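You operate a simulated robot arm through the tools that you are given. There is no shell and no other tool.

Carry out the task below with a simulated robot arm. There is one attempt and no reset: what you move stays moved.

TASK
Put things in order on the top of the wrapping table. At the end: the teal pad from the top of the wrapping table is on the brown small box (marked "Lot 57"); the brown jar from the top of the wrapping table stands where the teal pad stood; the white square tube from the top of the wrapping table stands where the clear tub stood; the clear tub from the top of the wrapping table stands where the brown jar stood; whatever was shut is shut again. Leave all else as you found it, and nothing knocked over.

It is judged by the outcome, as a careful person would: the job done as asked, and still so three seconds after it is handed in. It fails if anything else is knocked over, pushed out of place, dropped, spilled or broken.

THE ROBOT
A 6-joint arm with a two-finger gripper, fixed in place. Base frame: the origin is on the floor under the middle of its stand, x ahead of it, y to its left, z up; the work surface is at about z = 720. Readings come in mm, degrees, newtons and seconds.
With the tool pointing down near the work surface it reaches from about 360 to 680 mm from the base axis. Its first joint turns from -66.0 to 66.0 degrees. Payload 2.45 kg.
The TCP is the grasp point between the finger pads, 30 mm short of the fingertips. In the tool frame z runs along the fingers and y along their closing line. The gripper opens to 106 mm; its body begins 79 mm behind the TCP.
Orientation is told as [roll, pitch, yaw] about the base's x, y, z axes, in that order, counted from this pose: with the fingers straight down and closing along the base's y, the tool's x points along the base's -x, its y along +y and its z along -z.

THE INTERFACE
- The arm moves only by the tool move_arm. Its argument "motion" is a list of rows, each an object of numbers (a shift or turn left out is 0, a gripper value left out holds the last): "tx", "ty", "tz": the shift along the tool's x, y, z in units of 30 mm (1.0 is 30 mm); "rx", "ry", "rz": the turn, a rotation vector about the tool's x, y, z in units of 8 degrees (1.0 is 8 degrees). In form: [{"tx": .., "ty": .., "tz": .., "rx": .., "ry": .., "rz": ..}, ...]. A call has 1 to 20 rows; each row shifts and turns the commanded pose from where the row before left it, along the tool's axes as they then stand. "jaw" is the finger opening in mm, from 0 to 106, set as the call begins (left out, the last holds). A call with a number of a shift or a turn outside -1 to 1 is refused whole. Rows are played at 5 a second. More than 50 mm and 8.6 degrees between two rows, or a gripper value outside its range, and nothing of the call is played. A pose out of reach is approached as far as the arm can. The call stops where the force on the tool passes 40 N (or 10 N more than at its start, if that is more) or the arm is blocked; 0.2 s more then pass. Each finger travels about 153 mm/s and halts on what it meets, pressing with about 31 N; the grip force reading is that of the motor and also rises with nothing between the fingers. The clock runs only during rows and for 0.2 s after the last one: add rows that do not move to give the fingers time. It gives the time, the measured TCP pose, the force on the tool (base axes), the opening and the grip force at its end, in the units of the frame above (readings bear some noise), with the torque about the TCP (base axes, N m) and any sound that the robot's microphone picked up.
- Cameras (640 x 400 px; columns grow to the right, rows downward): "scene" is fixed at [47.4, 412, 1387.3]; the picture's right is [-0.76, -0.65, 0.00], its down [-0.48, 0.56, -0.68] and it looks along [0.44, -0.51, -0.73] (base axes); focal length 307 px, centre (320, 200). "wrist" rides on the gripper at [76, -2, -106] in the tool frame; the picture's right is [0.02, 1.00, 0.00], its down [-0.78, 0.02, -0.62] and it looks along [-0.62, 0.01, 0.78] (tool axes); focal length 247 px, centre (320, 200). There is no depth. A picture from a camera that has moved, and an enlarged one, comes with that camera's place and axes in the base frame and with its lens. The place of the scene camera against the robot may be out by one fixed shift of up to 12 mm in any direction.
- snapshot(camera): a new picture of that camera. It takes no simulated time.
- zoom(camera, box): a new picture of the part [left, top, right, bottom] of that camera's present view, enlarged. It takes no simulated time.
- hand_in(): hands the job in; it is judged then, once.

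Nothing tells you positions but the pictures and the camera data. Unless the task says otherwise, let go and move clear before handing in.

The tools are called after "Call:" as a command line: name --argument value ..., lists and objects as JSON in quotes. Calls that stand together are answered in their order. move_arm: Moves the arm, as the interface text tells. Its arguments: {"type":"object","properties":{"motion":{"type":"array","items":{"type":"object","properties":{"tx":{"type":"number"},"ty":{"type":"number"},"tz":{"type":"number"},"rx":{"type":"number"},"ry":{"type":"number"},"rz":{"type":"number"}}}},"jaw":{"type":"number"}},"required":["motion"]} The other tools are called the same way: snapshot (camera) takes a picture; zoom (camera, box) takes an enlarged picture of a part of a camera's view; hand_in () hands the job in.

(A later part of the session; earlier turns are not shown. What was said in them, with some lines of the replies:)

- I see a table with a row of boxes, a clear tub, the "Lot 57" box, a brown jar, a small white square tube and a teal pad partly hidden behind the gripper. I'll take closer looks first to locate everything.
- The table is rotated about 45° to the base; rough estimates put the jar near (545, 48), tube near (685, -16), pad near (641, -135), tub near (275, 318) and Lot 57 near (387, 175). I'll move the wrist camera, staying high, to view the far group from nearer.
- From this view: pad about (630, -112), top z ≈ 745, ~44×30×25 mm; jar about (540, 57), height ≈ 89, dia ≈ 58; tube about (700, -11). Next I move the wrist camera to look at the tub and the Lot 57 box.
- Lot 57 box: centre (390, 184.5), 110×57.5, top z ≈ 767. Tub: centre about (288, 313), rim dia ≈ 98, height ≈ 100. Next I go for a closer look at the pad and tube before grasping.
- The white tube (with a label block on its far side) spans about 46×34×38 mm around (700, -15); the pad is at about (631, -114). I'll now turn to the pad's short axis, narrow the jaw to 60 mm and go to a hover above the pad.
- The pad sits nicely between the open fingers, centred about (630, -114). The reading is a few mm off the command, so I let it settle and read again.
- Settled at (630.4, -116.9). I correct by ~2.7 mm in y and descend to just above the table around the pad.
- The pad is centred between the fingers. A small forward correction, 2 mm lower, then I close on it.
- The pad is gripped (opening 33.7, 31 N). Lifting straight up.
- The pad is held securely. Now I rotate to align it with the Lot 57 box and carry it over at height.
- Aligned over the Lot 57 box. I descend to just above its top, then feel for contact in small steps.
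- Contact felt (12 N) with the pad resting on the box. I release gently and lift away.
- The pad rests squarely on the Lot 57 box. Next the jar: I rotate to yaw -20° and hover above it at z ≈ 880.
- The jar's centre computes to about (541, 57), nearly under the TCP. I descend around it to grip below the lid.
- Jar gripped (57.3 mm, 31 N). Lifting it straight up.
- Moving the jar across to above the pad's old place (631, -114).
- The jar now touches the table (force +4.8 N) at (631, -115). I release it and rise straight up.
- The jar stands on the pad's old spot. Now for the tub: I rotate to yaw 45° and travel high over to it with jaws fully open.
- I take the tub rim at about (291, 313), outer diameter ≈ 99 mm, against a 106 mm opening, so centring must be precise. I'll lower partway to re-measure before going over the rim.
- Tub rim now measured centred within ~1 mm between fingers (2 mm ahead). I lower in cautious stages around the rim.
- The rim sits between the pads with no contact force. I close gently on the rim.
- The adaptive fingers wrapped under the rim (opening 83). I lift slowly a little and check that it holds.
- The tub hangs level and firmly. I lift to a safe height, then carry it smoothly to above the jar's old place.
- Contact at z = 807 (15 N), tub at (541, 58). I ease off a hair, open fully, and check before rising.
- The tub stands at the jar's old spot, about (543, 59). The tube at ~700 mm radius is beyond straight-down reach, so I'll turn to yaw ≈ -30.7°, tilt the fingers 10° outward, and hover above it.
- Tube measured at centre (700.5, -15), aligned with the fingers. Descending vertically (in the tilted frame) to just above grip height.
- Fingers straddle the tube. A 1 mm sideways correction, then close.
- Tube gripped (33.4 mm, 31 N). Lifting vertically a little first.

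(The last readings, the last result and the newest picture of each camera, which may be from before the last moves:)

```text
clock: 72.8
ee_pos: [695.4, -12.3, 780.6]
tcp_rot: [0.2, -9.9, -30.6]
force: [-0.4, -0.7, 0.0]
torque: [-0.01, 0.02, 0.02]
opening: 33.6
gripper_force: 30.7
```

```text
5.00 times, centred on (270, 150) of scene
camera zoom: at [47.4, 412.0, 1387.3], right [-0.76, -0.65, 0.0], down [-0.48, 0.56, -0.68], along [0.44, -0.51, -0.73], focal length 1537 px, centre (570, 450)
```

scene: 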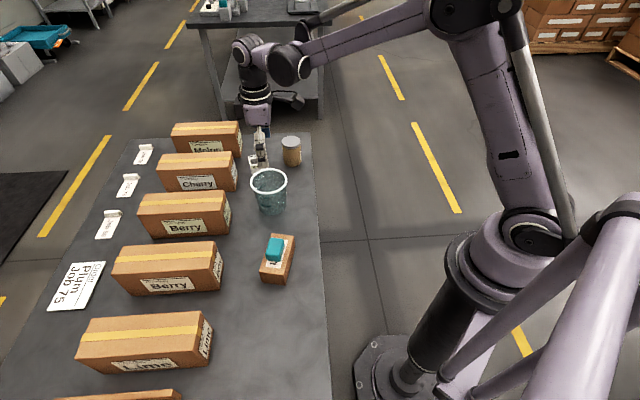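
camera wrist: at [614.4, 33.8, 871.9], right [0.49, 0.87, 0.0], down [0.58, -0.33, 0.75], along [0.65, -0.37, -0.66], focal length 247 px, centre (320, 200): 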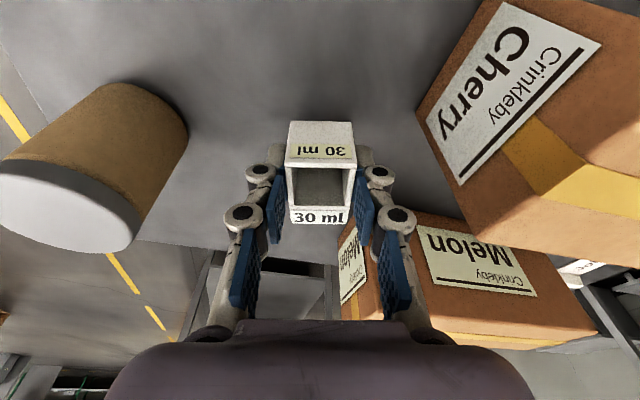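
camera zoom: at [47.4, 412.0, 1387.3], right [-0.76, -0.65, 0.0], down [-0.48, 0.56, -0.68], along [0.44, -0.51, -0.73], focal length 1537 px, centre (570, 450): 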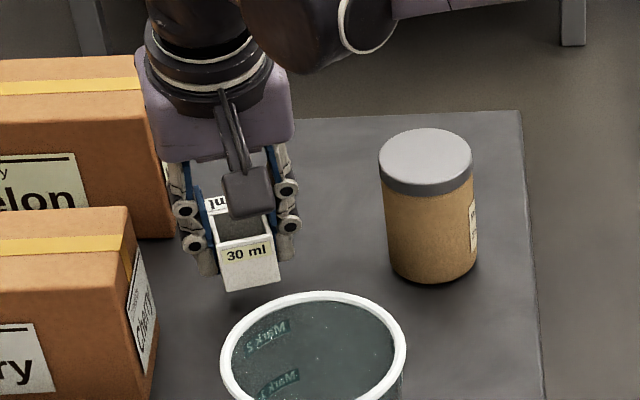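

The whole tube lifted cleanly. I lift further and retrace back to the mid-table waypoint at z ≈ 928.

Call:
move_arm --motion '[{"tx": -0.13, "tz": -0.7385}, {"tx": -0.13, "tz": -0.7385}, {"tx": -0.13, "tz": -0.7385}, {"tx": -0.13, "tz": -0.7385}, {"tx": 0.864, "ty": -0.099, "tz": -0.478}, {"tx": 0.864, "ty": -0.099, "tz": -0.478}, {"tx": 0.864, "ty": -0.099, "tz": -0.478}, {"tx": 0.864, "ty": -0.099, "tz": -0.478}, {"tx": 0.864, "ty": -0.099, "tz": -0.478}, {"tx": 0.864, "ty": -0.099, "tz": -0.478}, {"tx": 0}]'

Call:
move_arm --motion '[{"rx": -0.1643, "rz": -0.9319}, {"rx": -0.1643, "rz": -0.9319}, {"rx": -0.1643, "rz": -0.9319}, {"rx": -0.1643, "rz": -0.9319}, {"rx": -0.1643, "rz": -0.9319}, {"rx": -0.1643, "rz": -0.9319}, {"rx": -0.1643, "rz": -0.9319}, {"rx": -0.1643, "rz": -0.9319}, {"rx": -0.1643, "rz": -0.9319}, {"rx": -0.1643, "rz": -0.9319}, {"tx": 0}]'

Call:
snapshot --camera "wrist"

Call:
snapshot --camera "scene"

```text
clock: 75.2
ee_pos: [543.7, 57.3, 926.7]
tcp_rot: [0.2, -10.0, -30.8]
force: [-0.2, 0.3, -0.3]
torque: [0.0, 0.02, 0.0]
opening: 33.5
gripper_force: 30.8
```

```text
clock: 77.6
ee_pos: [541.3, 57.6, 927.0]
tcp_rot: [-0.1, -10.0, 45.2]
force: [0.3, 0.1, -0.5]
torque: [0.02, 0.01, -0.03]
opening: 33.6
gripper_force: 30.6
```

```text
taken
camera wrist: at [476.6, -10.6, 1018.7], right [-0.72, 0.69, 0.0], down [0.45, 0.48, 0.75], along [0.52, 0.54, -0.66], focal length 247 px, centre (320, 200)
```

wrist: 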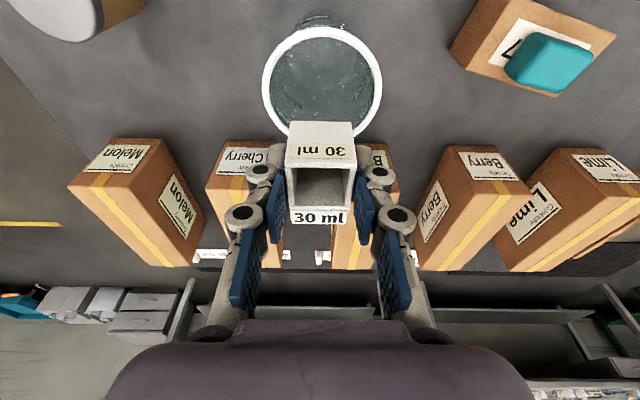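

```text
taken
```

scene: 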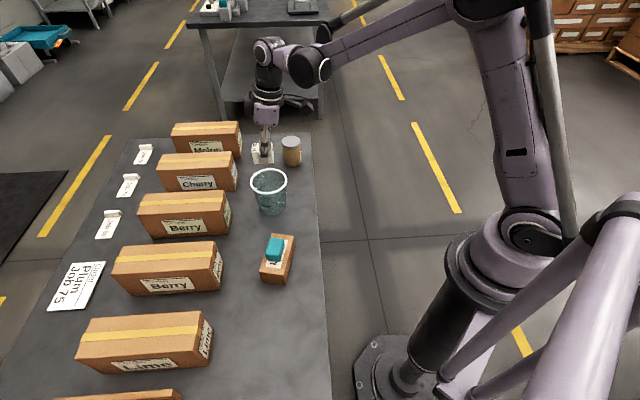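

Now I carry the tube across to above the tub's old place (291, 314).

Call:
move_arm --motion '[{"ty": 0.4}, {"ty": 0.7}, {"ty": 0.885}, {"ty": 0.885}, {"ty": 0.885}, {"ty": 0.885}, {"ty": 0.885}, {"ty": 0.885}, {"ty": 0.885}, {"ty": 0.885}, {"ty": 0.885}, {"ty": 0.885}, {"ty": 0.885}, {"ty": 0.7}, {"ty": 0.4}, {"tx": 0}]'

Call:
snapshot --camera "wrist"

Call:
snapshot --camera "scene"

```text
clock: 81.0
ee_pos: [288.2, 310.4, 927.1]
tcp_rot: [0.0, -10.1, 45.0]
force: [0.7, 0.0, 0.2]
torque: [0.0, -0.02, -0.02]
opening: 33.6
gripper_force: 31.5
```

```text
taken
camera wrist: at [223.0, 243.3, 1018.3], right [-0.72, 0.69, 0.0], down [0.46, 0.48, 0.75], along [0.52, 0.54, -0.66], focal length 247 px, centre (320, 200)
```

wrist: 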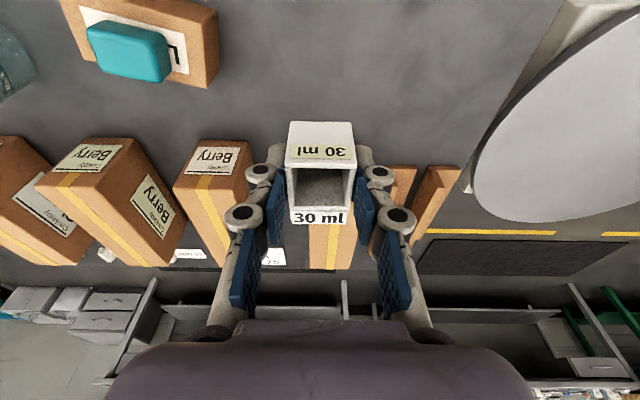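

```text
taken
```

scene: 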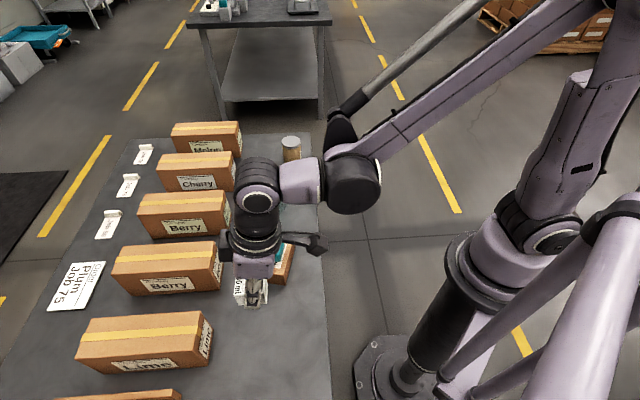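

Call:
move_arm --motion '[{"tx": 0.067, "tz": 0.38}, {"tx": 0.134, "tz": 0.76}, {"tx": 0.134, "tz": 0.76}, {"tx": 0.134, "tz": 0.76}, {"tx": 0.134, "tz": 0.76}, {"tx": 0.134, "tz": 0.76}, {"tx": 0.1, "tz": 0.57}, {"tx": 0.067, "tz": 0.38}, {"tx": 0.034, "tz": 0.19}, {"tx": 0}]'

Call:
snapshot --camera "wrist"

Call:
zoom --camera "scene" --box '[190, 240, 320, 360]'

```text
clock: 83.2
ee_pos: [288.4, 311.7, 766.2]
tcp_rot: [0.0, -10.1, 45.0]
force: [0.3, -0.1, -0.1]
torque: [0.03, 0.0, 0.0]
opening: 33.6
gripper_force: 30.2
```

```text
taken
camera wrist: at [223.9, 244.1, 856.0], right [-0.72, 0.69, 0.0], down [0.46, 0.48, 0.75], along [0.52, 0.54, -0.66], focal length 247 px, centre (320, 200)
```

wrist: 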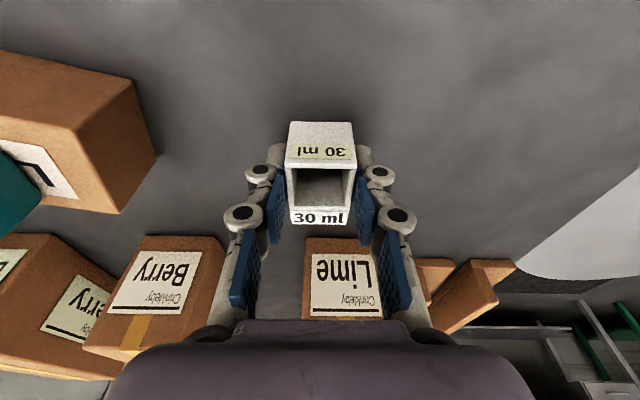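

```text
3.33 times, centred on (255, 300) of scene
camera zoom: at [47.4, 412.0, 1387.3], right [-0.76, -0.65, 0.0], down [-0.48, 0.56, -0.68], along [0.44, -0.51, -0.73], focal length 1025 px, centre (537, -133)
```

zoom: 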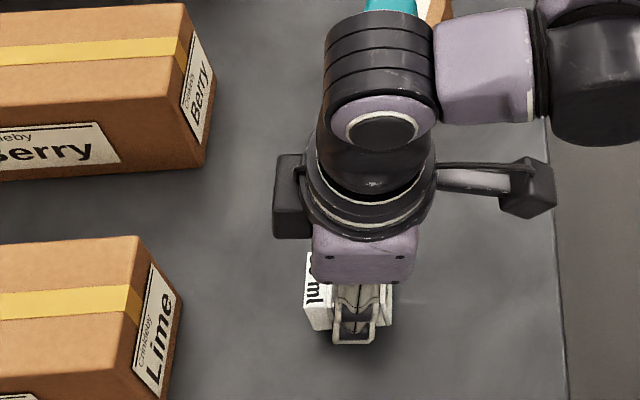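

Close to the table now; I feel for contact in small steps.

Call:
move_arm --motion '[{"tx": 0.035, "tz": 0.197}, {"tx": 0}]'

Call:
move_arm --motion '[{"tx": 0.0116, "tz": 0.066}, {"tx": 0}]'

Call:
move_arm --motion '[{"tx": 0.0087, "tz": 0.049}, {"tx": 0}]'

```text
clock: 83.8
ee_pos: [288.7, 312.0, 757.9]
tcp_rot: [0.0, -10.1, 45.0]
force: [0.8, 0.0, -0.3]
torque: [0.02, 0.01, -0.01]
opening: 33.3
gripper_force: 30.8
```

```text
clock: 84.4
ee_pos: [289.7, 310.8, 756.9]
tcp_rot: [0.0, -9.9, 45.0]
force: [-0.2, 0.0, 0.3]
torque: [0.01, 0.05, 0.0]
opening: 33.6
gripper_force: 30.4
```

```text
clock: 85.0
ee_pos: [290.5, 311.9, 756.7]
tcp_rot: [0.0, -10.0, 45.0]
force: [-0.5, 0.7, 0.3]
torque: [0.01, 0.01, -0.01]
opening: 33.3
gripper_force: 30.9
```

Call:
move_arm --motion '[{"tx": 0.006, "tz": 0.033}, {"tx": 0}]'

Call:
move_arm --motion '[{"tx": 0.006, "tz": 0.033}, {"tx": 0}]'

Call:
zoom --camera "wrist" --box '[240, 90, 400, 240]'

```text
clock: 85.6
ee_pos: [290.7, 312.0, 757.7]
tcp_rot: [0.0, -10.0, 45.0]
force: [0.0, -0.1, 0.2]
torque: [-0.03, -0.02, 0.0]
opening: 33.8
gripper_force: 31.0
out of reach, approached as far as the arm can: row 1
```

```text
clock: 86.2
ee_pos: [290.9, 312.8, 756.5]
tcp_rot: [0.1, -10.0, 44.9]
force: [-0.1, 0.5, -0.3]
torque: [-0.01, -0.04, 0.01]
opening: 33.4
gripper_force: 31.1
```

```text
2.67 times, centred on (320, 165) of wrist
camera zoom: at [225.5, 245.8, 847.7], right [-0.72, 0.69, 0.0], down [0.46, 0.48, 0.75], along [0.52, 0.54, -0.66], focal length 659 px, centre (320, 293)
```

zoom: 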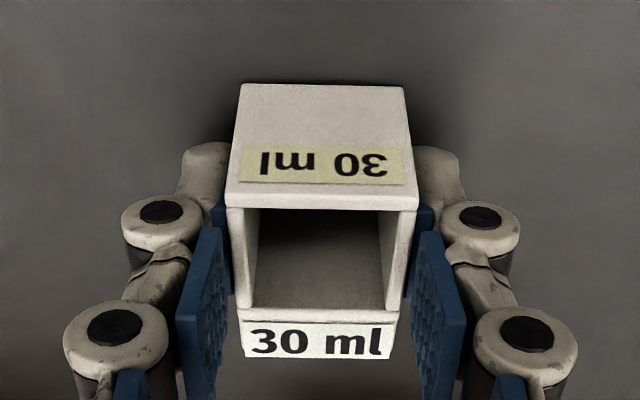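

I'm at the inner reach limit with this tilt, within about 1 mm of the table. I'll try one more small step, shifted 1.5 mm outward.

Call:
move_arm --motion '[{"tx": -0.0406, "tz": 0.058}, {"tx": 0}]'

Call:
zoom --camera "scene" --box '[230, 290, 290, 350]'

```text
clock: 86.8
ee_pos: [290.8, 313.7, 755.8]
tcp_rot: [-0.1, -10.0, 45.0]
force: [-2.4, -2.3, 16.4]
torque: [0.03, -0.03, 0.0]
opening: 33.4
gripper_force: 31.0
```

```text
6.67 times, centred on (260, 320) of scene
camera zoom: at [47.2, 411.8, 1387.4], right [-0.76, -0.65, 0.0], down [-0.48, 0.56, -0.68], along [0.44, -0.51, -0.73], focal length 2049 px, centre (720, -600)
```

zoom: 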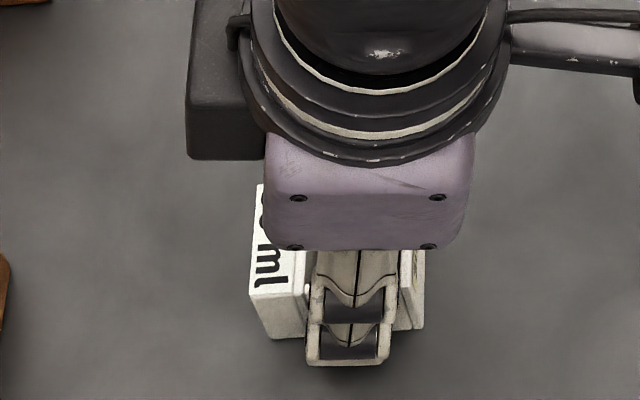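

Contact (16 N): the tube stands at about (294, 317). I release and rise vertically.

Call:
move_arm --motion '[{"tx": 0}, {"tx": 0}, {"tx": 0}]' --jaw 62

Call:
snapshot --camera "wrist"

Call:
move_arm --motion '[{"tx": -0.05, "tz": -0.3}, {"tx": -0.104, "tz": -0.591}, {"tx": -0.139, "tz": -0.788}, {"tx": -0.139, "tz": -0.788}, {"tx": -0.139, "tz": -0.788}, {"tx": -0.139, "tz": -0.788}, {"tx": -0.139, "tz": -0.788}, {"tx": 0}]'

Call:
snapshot --camera "wrist"

Call:
snapshot --camera "scene"

```text
clock: 87.6
ee_pos: [292.4, 314.5, 754.7]
tcp_rot: [0.0, -10.0, 45.1]
force: [0.1, 0.0, -1.1]
torque: [-0.02, 0.02, 0.01]
opening: 61.8
gripper_force: 0.0
```

```text
taken
camera wrist: at [226.3, 246.6, 846.5], right [-0.72, 0.69, 0.0], down [0.46, 0.48, 0.75], along [0.52, 0.54, -0.66], focal length 247 px, centre (320, 200)
```

wrist: 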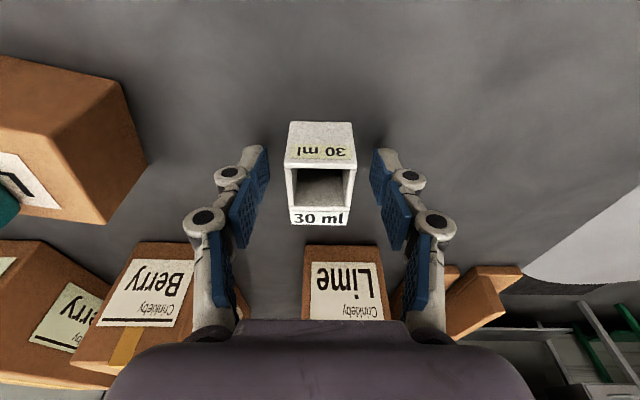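

```text
clock: 89.4
ee_pos: [289.5, 312.8, 902.0]
tcp_rot: [0.0, -10.1, 45.0]
force: [-0.4, -0.4, 0.4]
torque: [-0.02, -0.03, 0.03]
opening: 62.0
gripper_force: 0.0
```

```text
taken
camera wrist: at [224.9, 245.8, 993.4], right [-0.72, 0.69, 0.0], down [0.46, 0.48, 0.75], along [0.52, 0.54, -0.66], focal length 247 px, centre (320, 200)
```

wrist: 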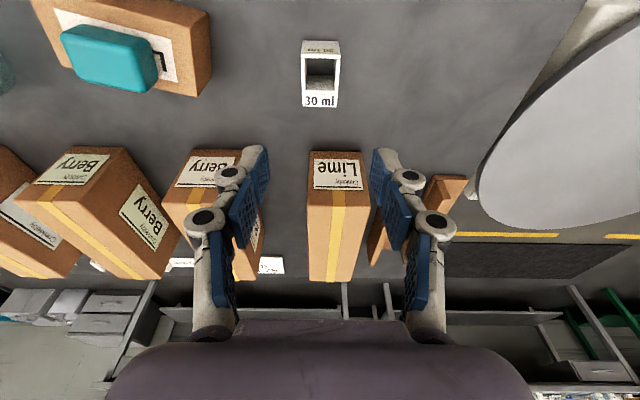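

```text
taken
```

scene: 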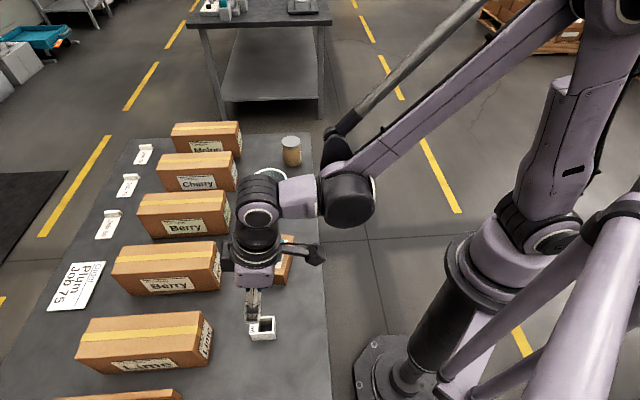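

The tube stands at about (293, 316), close to the tub's old centre. I now retreat upward, undo the tilt, and return near the starting pose to inspect everything.

Call:
move_arm --motion '[{"tx": -0.145, "tz": -0.82}, {"tx": -0.145, "tz": -0.82}, {"tx": -0.145, "tz": -0.82}, {"tx": -0.145, "tz": -0.82}, {"ry": 0.625}, {"ry": 0.625}, {"tx": 0.697, "ty": -0.607, "tz": -0.289}, {"tx": 0.697, "ty": -0.607, "tz": -0.289}, {"tx": 0.697, "ty": -0.607, "tz": -0.289}, {"tx": 0.697, "ty": -0.607, "tz": -0.289}, {"tx": 0.697, "ty": -0.607, "tz": -0.289}, {"tx": 0.697, "ty": -0.607, "tz": -0.289}, {"rz": 0.9375}, {"rz": 0.9375}, {"rz": 0.9375}, {"rz": 0.9375}, {"rz": 0.9375}, {"rz": 0.9375}, {"tx": 0}]' --jaw 106

Call:
snapshot --camera "scene"

Call:
snapshot --camera "wrist"

Call:
zoom --camera "scene" --box '[200, 120, 340, 220]'

Call:
zoom --camera "scene" --box '[180, 220, 340, 360]'

```text
clock: 93.4
ee_pos: [277.9, 147.7, 1053.6]
tcp_rot: [0.1, -0.2, -0.1]
force: [-0.7, 0.5, -0.3]
torque: [-0.02, 0.03, -0.01]
opening: 105.9
gripper_force: 0.1
```

```text
taken
```

scene: 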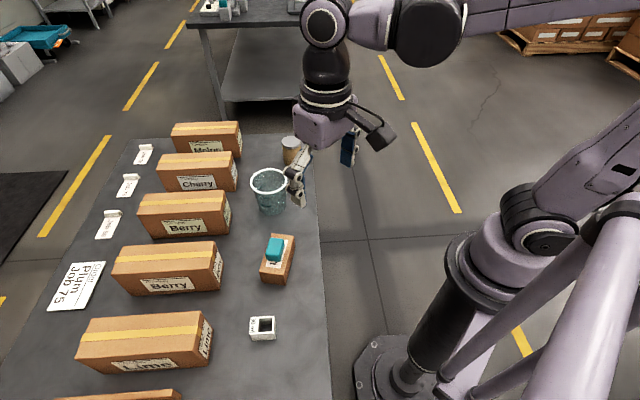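

```text
taken
camera wrist: at [202.3, 145.3, 1159.4], right [-0.02, 1.0, 0.0], down [0.78, 0.02, 0.62], along [0.62, 0.01, -0.78], focal length 247 px, centre (320, 200)
```

wrist: 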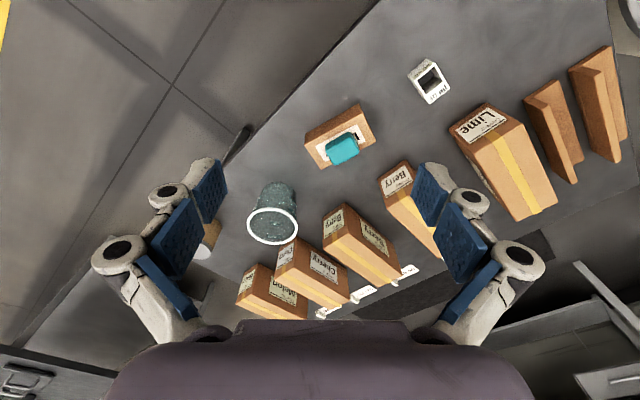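

```text
4.00 times, centred on (270, 170) of scene
camera zoom: at [47.4, 412.0, 1387.3], right [-0.76, -0.65, 0.0], down [-0.48, 0.56, -0.68], along [0.44, -0.51, -0.73], focal length 1230 px, centre (520, 320)
```

zoom: 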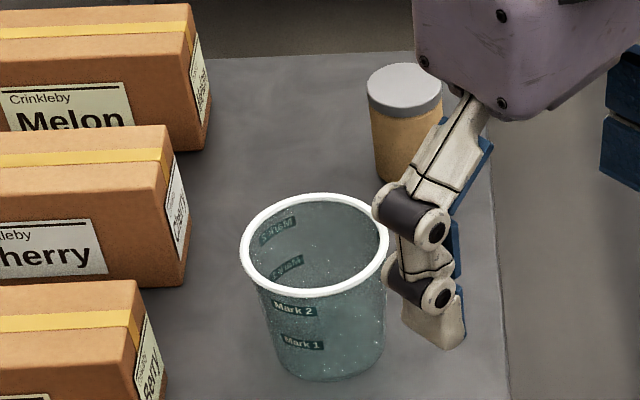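

```text
2.86 times, centred on (260, 290) of scene
camera zoom: at [47.4, 412.0, 1387.3], right [-0.76, -0.65, 0.0], down [-0.48, 0.56, -0.68], along [0.44, -0.51, -0.73], focal length 878 px, centre (491, -57)
```

zoom: 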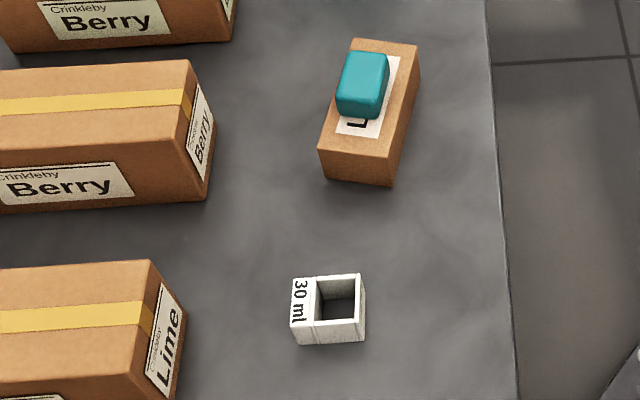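

The final view shows everything in place:
- The teal pad is on the Lot 57 box.
- The jar is on the pad's old spot.
- The tub is upright on the jar's old spot, within about 5 mm.
- The tube is on the tub's old spot, also within about 5 mm.

Nothing else appears to have moved, and the gripper is open and clear, so I hand in.

Call:
hand_in

```text
The job is handed in.
```

The job is done and handed in. All four items are where you asked and upright, and in the last pictures nothing else had moved.

- **Teal pad:** on the Lot 57 box, lined up with its long side.
- **Brown jar:** where the pad stood, with its lid still on.
- **Clear tub:** where the jar stood, about 5 mm off its centre by the wrist camera.
- **White square tube:** where the tub stood, about 5 mm off its centre. It is turned about 75 degrees from how it faced before.

The jar was the only closed thing I handled, and I did not open it. The gripper is empty, open and back near its starting pose.
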